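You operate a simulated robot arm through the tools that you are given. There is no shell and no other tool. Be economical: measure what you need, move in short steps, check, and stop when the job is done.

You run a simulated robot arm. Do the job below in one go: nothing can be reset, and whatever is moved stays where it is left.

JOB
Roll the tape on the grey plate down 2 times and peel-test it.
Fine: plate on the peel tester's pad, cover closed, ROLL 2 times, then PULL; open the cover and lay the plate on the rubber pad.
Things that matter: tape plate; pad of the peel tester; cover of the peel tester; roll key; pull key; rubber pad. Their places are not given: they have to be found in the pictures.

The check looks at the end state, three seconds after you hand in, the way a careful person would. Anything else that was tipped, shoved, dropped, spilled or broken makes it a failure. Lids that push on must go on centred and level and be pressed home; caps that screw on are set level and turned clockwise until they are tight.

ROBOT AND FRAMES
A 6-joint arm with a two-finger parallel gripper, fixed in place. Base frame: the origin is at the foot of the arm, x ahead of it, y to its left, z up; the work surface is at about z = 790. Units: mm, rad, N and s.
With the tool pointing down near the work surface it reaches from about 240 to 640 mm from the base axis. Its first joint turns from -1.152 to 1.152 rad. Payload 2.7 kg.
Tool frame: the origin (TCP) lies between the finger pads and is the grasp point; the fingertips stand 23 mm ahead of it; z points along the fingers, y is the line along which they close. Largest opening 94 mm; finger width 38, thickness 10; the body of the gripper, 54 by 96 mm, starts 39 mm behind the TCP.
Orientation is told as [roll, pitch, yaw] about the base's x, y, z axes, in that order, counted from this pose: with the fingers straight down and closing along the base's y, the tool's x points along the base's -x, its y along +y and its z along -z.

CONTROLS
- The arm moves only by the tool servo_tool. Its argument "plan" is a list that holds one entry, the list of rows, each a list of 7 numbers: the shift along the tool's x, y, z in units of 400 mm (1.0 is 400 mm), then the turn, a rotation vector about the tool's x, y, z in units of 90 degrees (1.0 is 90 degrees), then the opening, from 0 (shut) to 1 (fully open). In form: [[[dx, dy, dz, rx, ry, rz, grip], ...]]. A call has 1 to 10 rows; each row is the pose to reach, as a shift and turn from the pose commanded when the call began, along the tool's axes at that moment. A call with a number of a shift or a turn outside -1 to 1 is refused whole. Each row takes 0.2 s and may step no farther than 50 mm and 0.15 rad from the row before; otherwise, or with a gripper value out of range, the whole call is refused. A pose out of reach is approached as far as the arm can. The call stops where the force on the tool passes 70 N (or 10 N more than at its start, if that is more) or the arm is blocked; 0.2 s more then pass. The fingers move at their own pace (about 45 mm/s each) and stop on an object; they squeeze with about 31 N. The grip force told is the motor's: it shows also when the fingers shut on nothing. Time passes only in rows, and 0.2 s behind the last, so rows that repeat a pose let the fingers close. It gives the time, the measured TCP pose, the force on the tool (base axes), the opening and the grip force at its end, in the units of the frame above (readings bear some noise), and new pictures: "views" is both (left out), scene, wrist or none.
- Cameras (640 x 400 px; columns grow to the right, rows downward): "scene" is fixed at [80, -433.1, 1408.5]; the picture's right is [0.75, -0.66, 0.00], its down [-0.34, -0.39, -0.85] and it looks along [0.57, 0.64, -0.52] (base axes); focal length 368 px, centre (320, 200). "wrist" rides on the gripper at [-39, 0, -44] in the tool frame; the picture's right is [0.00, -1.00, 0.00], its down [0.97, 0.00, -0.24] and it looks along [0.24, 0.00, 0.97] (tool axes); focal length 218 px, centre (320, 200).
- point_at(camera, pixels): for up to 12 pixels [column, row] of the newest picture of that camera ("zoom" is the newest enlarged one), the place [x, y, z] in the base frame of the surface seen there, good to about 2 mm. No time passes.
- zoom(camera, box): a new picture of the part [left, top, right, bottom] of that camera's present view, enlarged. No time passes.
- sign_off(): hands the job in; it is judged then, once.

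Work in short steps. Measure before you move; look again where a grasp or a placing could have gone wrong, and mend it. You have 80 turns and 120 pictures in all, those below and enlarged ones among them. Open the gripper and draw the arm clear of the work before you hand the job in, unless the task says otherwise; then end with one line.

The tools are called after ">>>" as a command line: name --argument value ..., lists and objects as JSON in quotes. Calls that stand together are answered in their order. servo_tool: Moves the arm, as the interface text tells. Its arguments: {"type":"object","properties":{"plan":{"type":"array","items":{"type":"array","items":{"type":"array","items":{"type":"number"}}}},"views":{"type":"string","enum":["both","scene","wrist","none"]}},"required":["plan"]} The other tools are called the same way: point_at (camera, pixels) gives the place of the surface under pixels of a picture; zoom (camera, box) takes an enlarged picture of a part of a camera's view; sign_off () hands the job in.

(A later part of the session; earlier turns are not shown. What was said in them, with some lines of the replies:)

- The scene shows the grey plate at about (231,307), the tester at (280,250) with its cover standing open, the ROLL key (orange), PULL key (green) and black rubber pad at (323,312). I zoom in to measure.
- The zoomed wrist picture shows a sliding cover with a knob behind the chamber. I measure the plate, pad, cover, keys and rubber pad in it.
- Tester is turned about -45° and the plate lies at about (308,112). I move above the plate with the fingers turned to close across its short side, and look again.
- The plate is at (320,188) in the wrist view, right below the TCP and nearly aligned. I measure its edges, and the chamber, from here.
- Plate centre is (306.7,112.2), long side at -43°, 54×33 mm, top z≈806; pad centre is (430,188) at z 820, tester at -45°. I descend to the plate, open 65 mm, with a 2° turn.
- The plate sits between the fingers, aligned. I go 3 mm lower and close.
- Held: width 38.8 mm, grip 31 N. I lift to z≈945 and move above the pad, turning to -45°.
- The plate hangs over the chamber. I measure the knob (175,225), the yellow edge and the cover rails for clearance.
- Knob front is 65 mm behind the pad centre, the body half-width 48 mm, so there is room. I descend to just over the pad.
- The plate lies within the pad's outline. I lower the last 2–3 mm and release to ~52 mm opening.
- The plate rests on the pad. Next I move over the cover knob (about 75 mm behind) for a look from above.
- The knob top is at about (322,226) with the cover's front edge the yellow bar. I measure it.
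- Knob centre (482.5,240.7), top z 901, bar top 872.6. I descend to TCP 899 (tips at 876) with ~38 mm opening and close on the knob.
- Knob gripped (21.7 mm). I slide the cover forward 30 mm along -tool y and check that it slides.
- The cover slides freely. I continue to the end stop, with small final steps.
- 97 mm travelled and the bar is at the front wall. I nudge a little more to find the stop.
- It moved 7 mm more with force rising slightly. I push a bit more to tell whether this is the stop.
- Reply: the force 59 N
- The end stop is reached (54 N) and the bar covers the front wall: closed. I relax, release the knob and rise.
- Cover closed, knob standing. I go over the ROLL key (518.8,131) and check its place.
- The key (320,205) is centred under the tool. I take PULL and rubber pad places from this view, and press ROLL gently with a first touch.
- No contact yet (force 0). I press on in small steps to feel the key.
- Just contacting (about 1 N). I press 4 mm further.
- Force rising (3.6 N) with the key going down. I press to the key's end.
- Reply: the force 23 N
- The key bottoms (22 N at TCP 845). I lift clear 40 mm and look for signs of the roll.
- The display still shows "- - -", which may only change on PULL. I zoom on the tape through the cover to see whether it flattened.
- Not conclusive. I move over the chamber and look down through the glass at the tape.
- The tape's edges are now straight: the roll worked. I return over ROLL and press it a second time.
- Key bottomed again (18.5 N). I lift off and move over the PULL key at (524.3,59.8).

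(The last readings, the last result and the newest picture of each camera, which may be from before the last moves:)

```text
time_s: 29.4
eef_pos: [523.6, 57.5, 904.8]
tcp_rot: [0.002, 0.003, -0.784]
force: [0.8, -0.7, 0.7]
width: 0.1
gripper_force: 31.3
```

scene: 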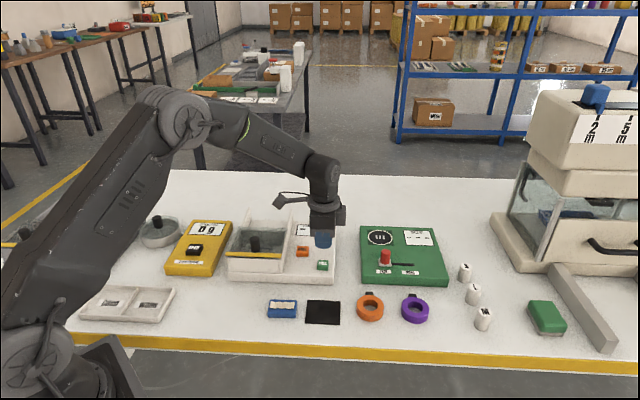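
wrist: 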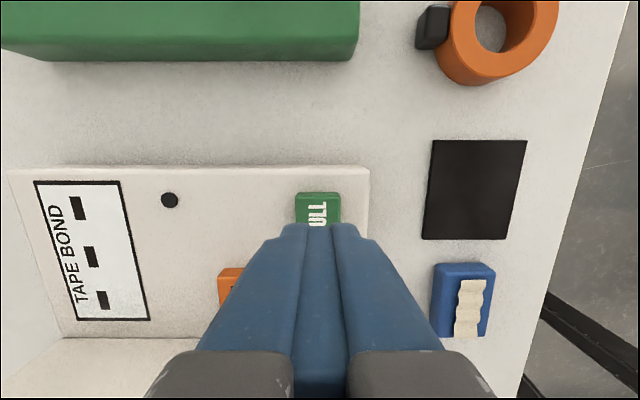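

PULL is centred below (318,~215). I press it to the bottom.

>>> servo_tool --plan '[[[0, 0, 0.06, 0, 0, 0, 0], [0, 0, 0.11, 0, 0, 0, 0], [0, 0, 0.13, 0, 0, 0, 0], [0, 0, 0.142, 0, 0, 0, 0], [0, 0, 0.154, 0, 0, 0, 0], [0, 0, 0.154, 0, 0, 0, 0]]]' --views "wrist"

```text
time_s: 30.8
eef_pos: [522.7, 57.7, 846.0]
tcp_rot: [0.003, -0.003, -0.786]
force: [-7.6, -2.3, 23.4]
width: 0.2
gripper_force: 30.3
```

wrist: 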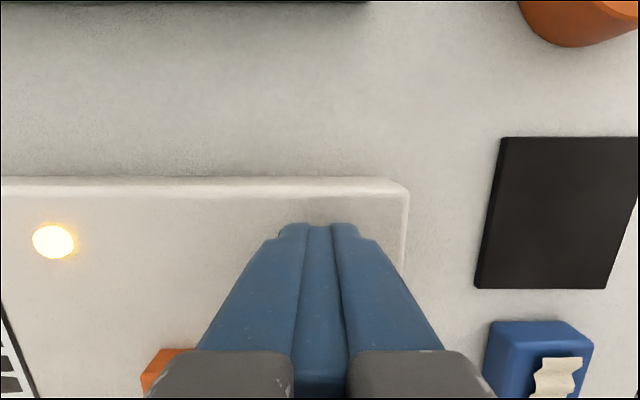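

The lamp lit: the pull is running. I rise and look at the display.

>>> servo_tool --plan '[[[0, 0, -0.04, 0, 0, 0, 0], [0, 0, -0.15, 0, 0, 0, 0], [0, 0, -0.27, 0, 0, 0, 0.2], [0, 0, -0.33, 0, 0, 0, 0.4], [0, 0, -0.33, 0, 0, 0, 0.42], [0, 0, -0.33, 0, 0, 0, 0.42], [0, 0, -0.33, 0, 0, 0, 0.42], [0, 0, -0.33, 0, 0, 0, 0.42]]]'

>>> zoom --camera "scene" --box '[210, 190, 350, 300]'

```text
time_s: 32.6
eef_pos: [522.7, 57.7, 975.0]
tcp_rot: [0.002, 0.001, -0.786]
force: [-0.3, 1.1, 0.6]
width: 39.5
gripper_force: 0.1
```

scene: 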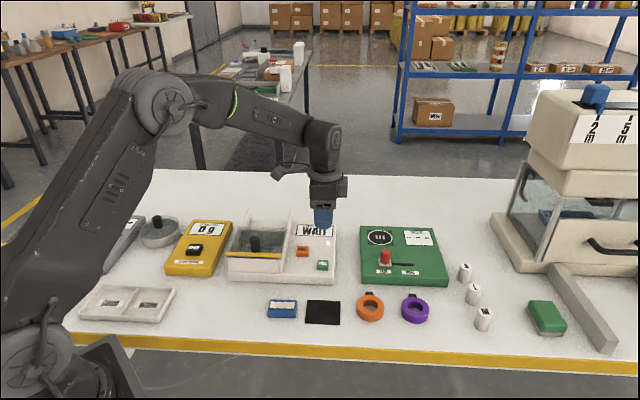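
wrist: 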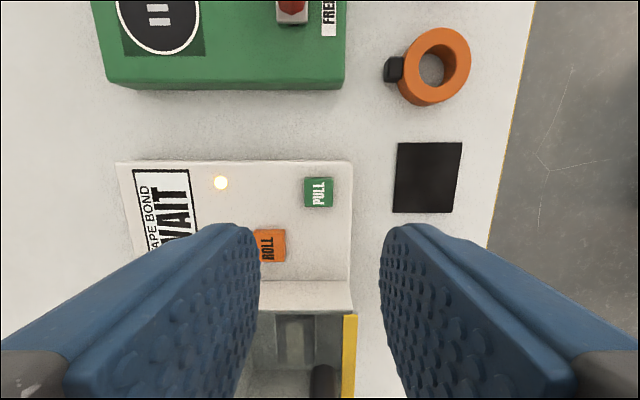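

```text
3.64 times, centred on (280, 245) of scene
```

zoom: 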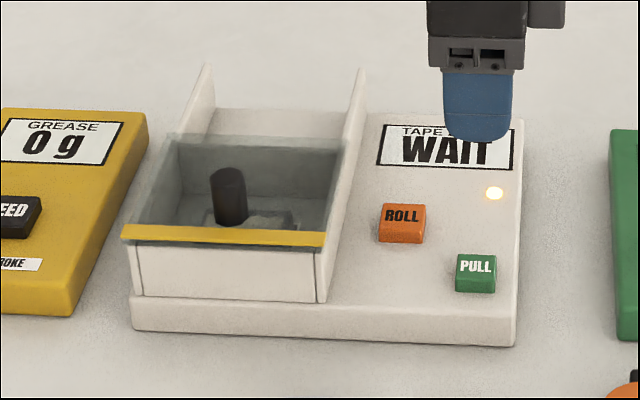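

The display says WAIT. I move over the knob (about (408.6,167.4)) at height while it runs.

>>> servo_tool --plan '[[[0.1, 0, 0, 0, 0, 0, 0.42], [0.2, 0, 0, 0, 0, 0, 0.42], [0.3, -0.005, 0, 0, 0, 0, 0.42], [0.395, -0.008, 0, 0, 0, 0, 0.42], [0.395, -0.008, 0, 0, 0, 0, 0.42], [0.395, -0.008, 0, 0, 0, 0, 0.42], [0.395, -0.008, 0, 0, 0, 0, 0.42], [0.395, -0.008, 0, 0, 0, 0, 0.42], [0.395, -0.008, 0, 0, 0, 0, 0.42], [0.395, -0.008, 0, 0, 0, 0, 0.42]]]'

>>> zoom --camera "scene" --box '[210, 190, 350, 300]'

```text
time_s: 34.8
eef_pos: [407.8, 166.9, 973.9]
tcp_rot: [0.002, 0.001, -0.785]
force: [-0.4, 0.6, 0.6]
width: 39.7
gripper_force: 0.1
```

scene: 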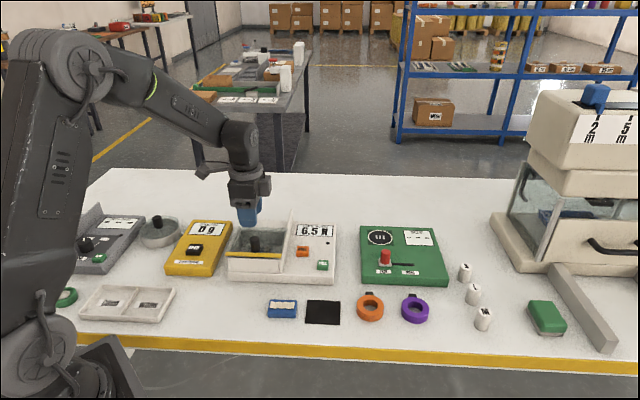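
wrist: 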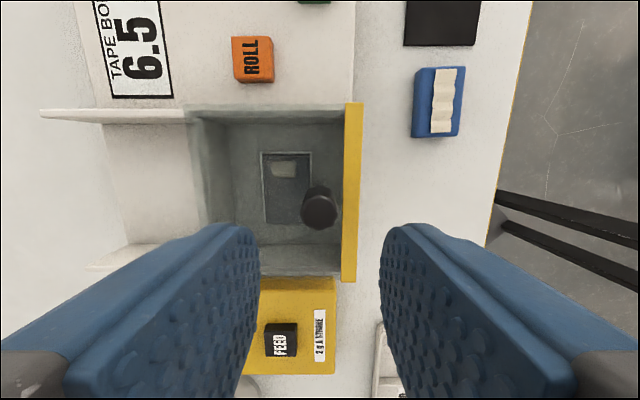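

```text
3.64 times, centred on (280, 245) of scene
```

zoom: 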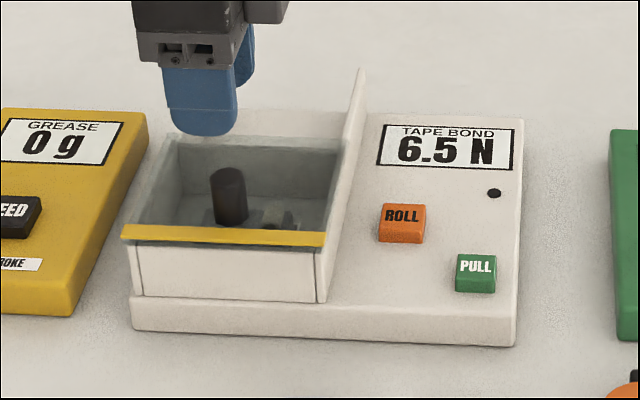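

Result 6.5 N, lamp off. The knob (319,210) is under the tool; I descend to TCP 899 and grip it.

>>> servo_tool --plan '[[[0, 0, 0.08, 0, 0, 0, 0.42], [0, 0, 0.15, 0, 0, 0, 0.42], [0, 0, 0.187, 0, 0, 0, 0.42], [0, 0, 0.187, 0, 0, 0, 0.42], [0, 0, 0.187, 0, 0, 0, 0.1], [0, 0, 0.187, 0, 0, 0, 0.1], [0, 0, 0.187, 0, 0, 0, 0.1]]]' --views "wrist"

```text
time_s: 36.4
eef_pos: [409.1, 167.7, 900.6]
tcp_rot: [0.003, 0.001, -0.784]
force: [5.0, 2.7, -3.8]
width: 21.7
gripper_force: 45.1
```

wrist: 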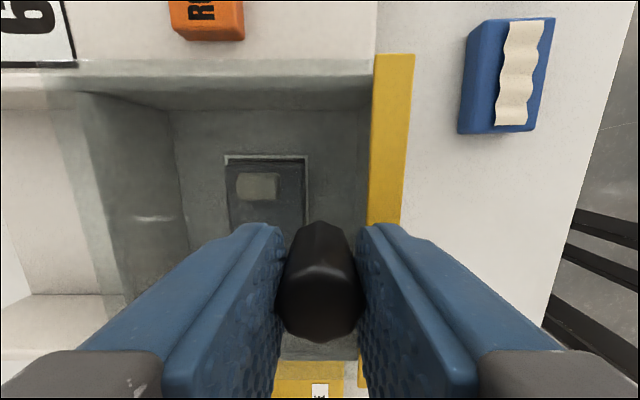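

Knob gripped. I slide the cover back 103 mm to its first position.

>>> servo_tool --plan '[[[0, 0.02, 0, 0, 0, 0, 0.1], [0, 0.06, 0, 0, 0, 0, 0.1], [0, 0.1, 0, 0, 0, 0, 0.1], [0, 0.14, 0, 0, 0, 0, 0.1], [0, 0.18, 0, 0, 0, 0, 0.1], [0, 0.21, 0, 0, 0, 0, 0.1], [0, 0.235, 0, 0, 0, 0, 0.1], [0, 0.25, 0, 0, 0, 0, 0.1], [0, 0.258, 0, 0, 0, 0, 0.1], [0, 0.258, 0, 0, 0, 0, 0.1]]]'

```text
time_s: 38.6
eef_pos: [481.9, 240.2, 899.1]
tcp_rot: [0.0, 0.001, -0.785]
force: [-1.2, -0.4, -21.1]
width: 21.5
gripper_force: 44.2
```

scene: 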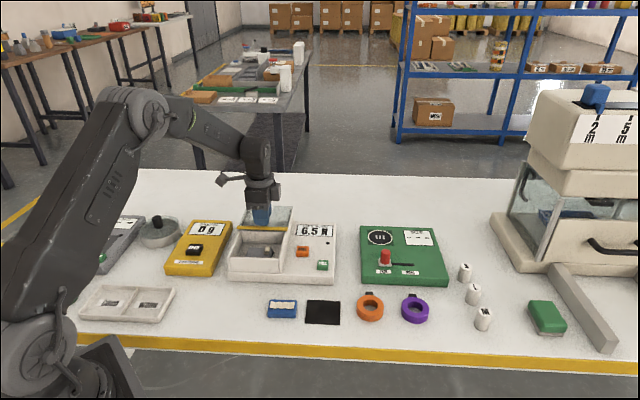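
wrist: 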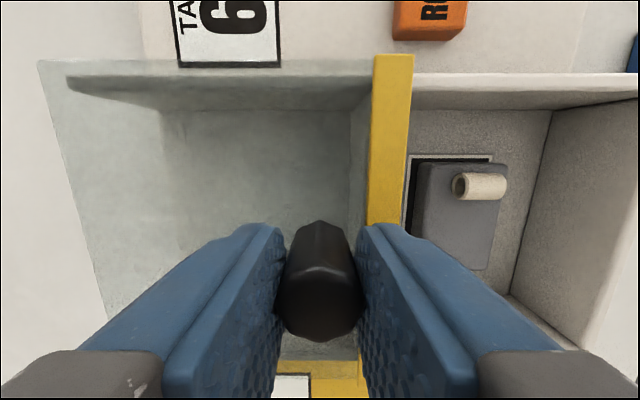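

Cover back open; the peeled tape is curled on the plate. I release the knob, rise and go back over the plate.

>>> servo_tool --plan '[[[0, 0, 0, 0, 0, 0, 0.42], [0, 0, 0, 0, 0, 0, 0.42], [0, 0, -0.05, 0, 0, 0, 0.42], [0, 0, -0.13, 0, 0, 0, 0.5], [0, -0.06, -0.13, 0, 0, 0, 0.55], [0, -0.13, -0.13, 0, 0, 0, 0.55], [0, -0.188, -0.13, 0, 0, 0, 0.55], [0, -0.188, -0.13, 0, 0, 0, 0.55]]]'

>>> zoom --camera "wrist" --box '[220, 90, 420, 290]'

```text
time_s: 40.4
eef_pos: [428.8, 187.3, 953.2]
tcp_rot: [0.001, 0.001, -0.785]
force: [0.2, -0.5, 0.1]
width: 51.6
gripper_force: 0.0
```

scene: 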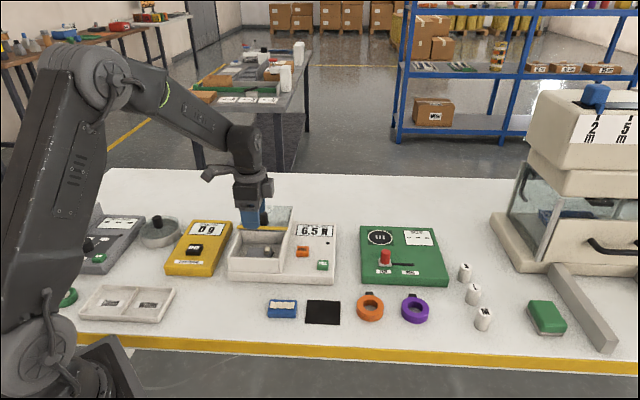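
wrist: 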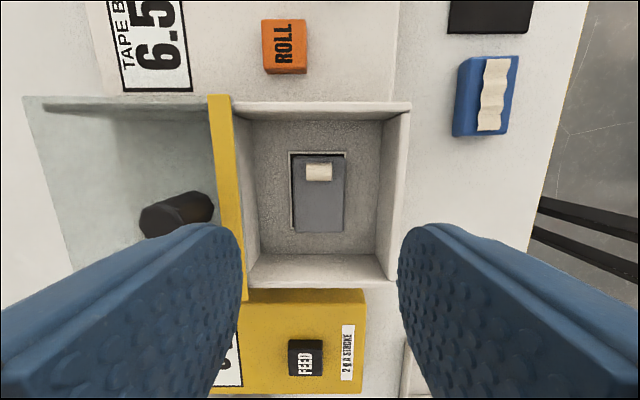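

```text
2.00 times, centred on (320, 190) of wrist
```

zoom: 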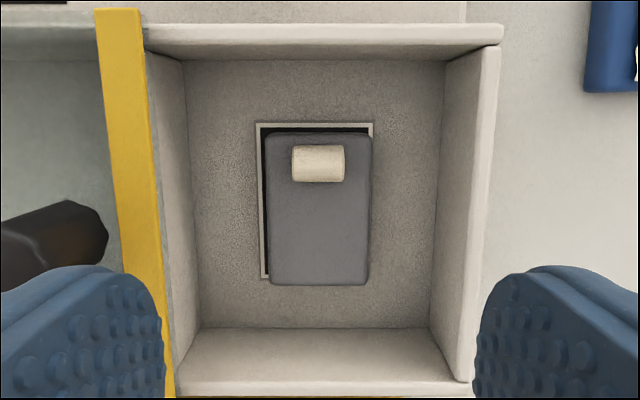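

The plate is unmoved with the curl in the middle of its width. I descend to TCP 846 and grip it.

>>> servo_tool --plan '[[[0, 0, 0.08, 0, 0, 0, 0.55], [0, 0, 0.16, 0, 0, 0, 0.55], [0, 0, 0.23, 0, 0, 0, 0.55], [0, 0, 0.266, 0, 0, 0, 0.55], [0, 0, 0.268, 0, 0, 0, 0.55], [0, 0, 0.268, 0, 0, 0, 0.2], [0, 0, 0.268, 0, 0, 0, 0], [0, 0, 0.268, 0, 0, 0, 0]]]' --views "wrist"

```text
time_s: 42.2
eef_pos: [427.6, 188.5, 843.6]
tcp_rot: [0.001, 0.001, -0.787]
force: [-0.1, 0.4, -0.5]
width: 39.1
gripper_force: 31.2
```

wrist: 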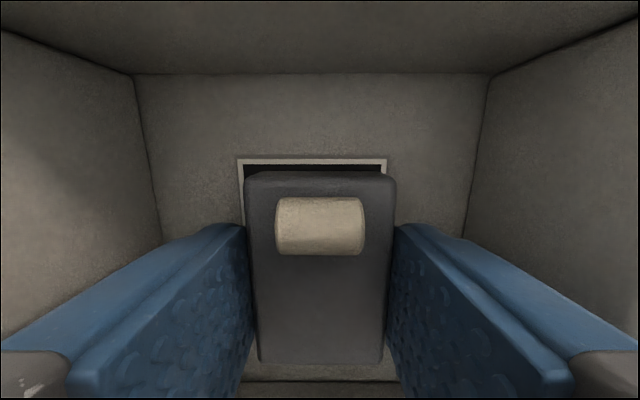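

Held (39.1 mm). I lift to z≈955 and carry it over to the rubber pad centre (448,-23).

>>> servo_tool --plan '[[[0, 0, -0.06, 0, 0, 0, 0], [0, 0, -0.16, 0, 0, 0, 0], [0, 0, -0.26, 0, 0, 0, 0], [-0.03, -0.02, -0.28, 0, 0, 0, 0], [-0.11, -0.09, -0.28, 0, 0, 0, 0], [-0.19, -0.155, -0.28, 0, 0, 0, 0], [-0.27, -0.22, -0.28, 0, 0, 0, 0], [-0.34, -0.28, -0.28, 0, 0, 0, 0], [-0.406, -0.337, -0.28, 0, 0, 0, 0], [-0.406, -0.337, -0.28, 0, 0, 0, 0]]]'

```text
time_s: 44.4
eef_pos: [447.2, -22.3, 957.8]
tcp_rot: [0.002, 0.003, -0.786]
force: [0.2, 0.5, -0.3]
width: 39.2
gripper_force: 31.4
```

scene: 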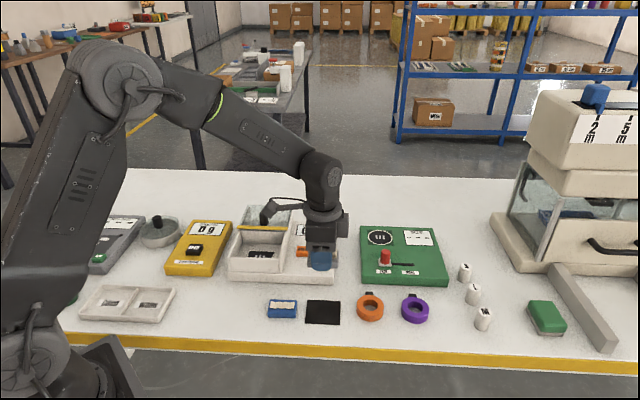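
wrist: 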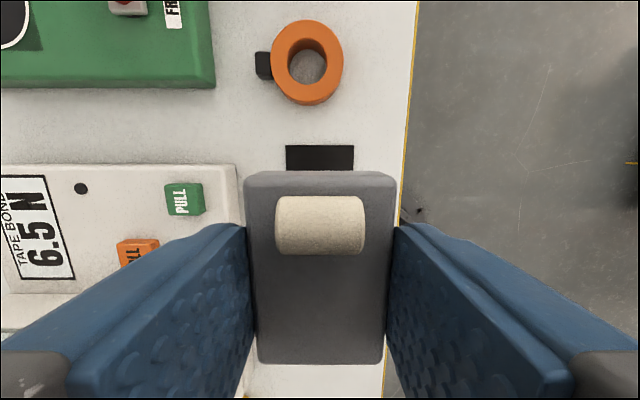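

Rubber pad edges (285–353, row 145) are centred under the plate. I descend to just above the pad.

>>> servo_tool --plan '[[[0, 0, 0.08, 0, 0, 0, 0], [0, 0, 0.17, 0, 0, 0, 0], [0, 0, 0.25, 0, 0, 0, 0], [0, 0, 0.31, 0, 0, 0, 0], [0, 0, 0.337, 0, 0, 0, 0], [0, 0, 0.341, 0, 0, 0, 0], [0, 0, 0.341, 0, 0, 0, 0]]]'

```text
time_s: 46.0
eef_pos: [448.2, -22.5, 819.3]
tcp_rot: [0.0, 0.001, -0.787]
force: [0.4, 0.1, -0.7]
width: 38.9
gripper_force: 31.4
```

scene: 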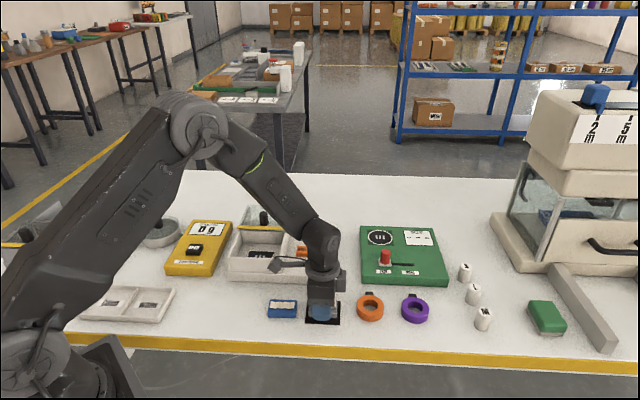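
wrist: 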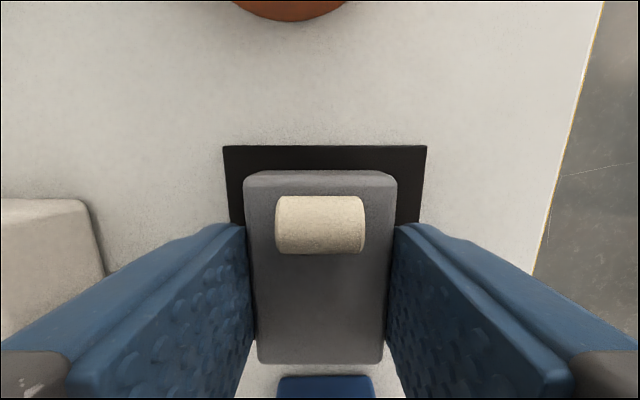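

I check plate centring on the pad before release: pad far edge (row 146) against plate edge (row 172).

>>> point_at --camera "wrist" --pixels '[[225, 149], [425, 149], [320, 148], [320, 176], [250, 178], [392, 178], [320, 355]]'

```text
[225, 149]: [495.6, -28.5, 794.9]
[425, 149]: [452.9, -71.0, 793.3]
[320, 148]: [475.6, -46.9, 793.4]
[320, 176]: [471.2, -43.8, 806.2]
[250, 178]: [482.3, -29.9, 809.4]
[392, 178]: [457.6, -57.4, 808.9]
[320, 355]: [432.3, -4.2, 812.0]
```

The plate is centred on the pad. I lower the last 2 mm, release and rise.

>>> servo_tool --plan '[[[0, 0, 0.003, 0, 0, 0, 0], [0, 0, 0.004, 0, 0, 0, 0], [0, 0, 0.004, 0, 0, 0, 0.45], [0, 0, 0.004, 0, 0, 0, 0.6], [0, 0, 0.004, 0, 0, 0, 0.6], [0, 0, -0.06, 0, 0, 0, 0.6], [0, 0, -0.16, 0, 0, 0, 0.6], [0, 0, -0.26, 0, 0, 0, 0.6], [0, 0, -0.36, 0, 0, 0, 0.6], [0, 0, -0.4, 0, 0, 0, 0.6]]]'

>>> zoom --camera "scene" --box '[210, 190, 370, 340]'

```text
time_s: 48.2
eef_pos: [448.2, -23.2, 980.8]
tcp_rot: [0.002, 0.001, -0.785]
force: [0.2, -0.1, 0.0]
width: 56.5
gripper_force: 0.2
```

scene: 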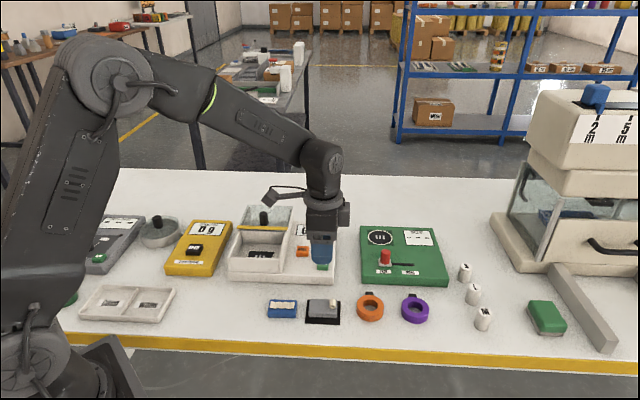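
wrist: 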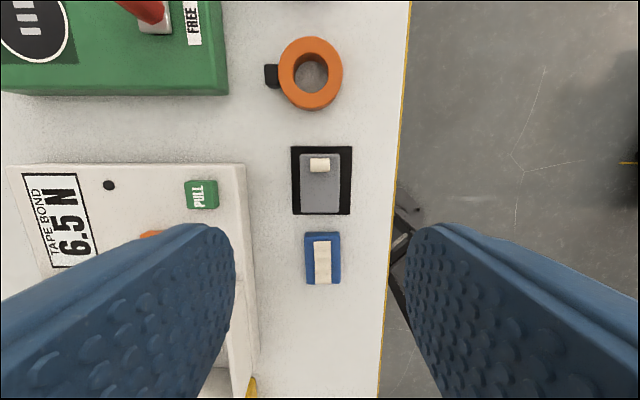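

```text
2.67 times, centred on (290, 265) of scene
```

zoom: 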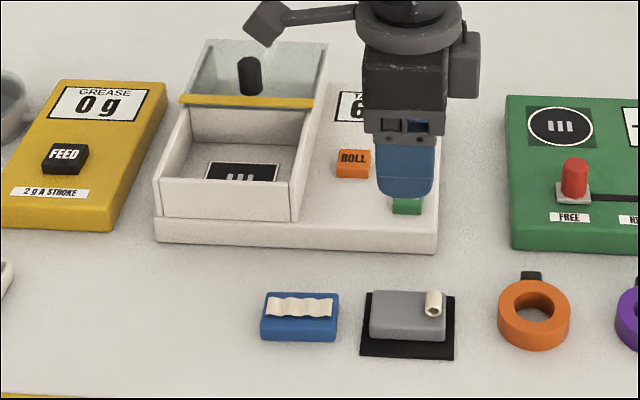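

The plate lies flat and centred on the rubber pad, the cover is open, the display reads 6.5 N, and the arm is clear with the gripper open. I hand in.

>>> sign_off

```text
The job is handed in.
```

The job is done and handed in: I rolled the tape twice and peel-tested it at 6.5 N, then opened the cover and laid the grey plate on the rubber pad.
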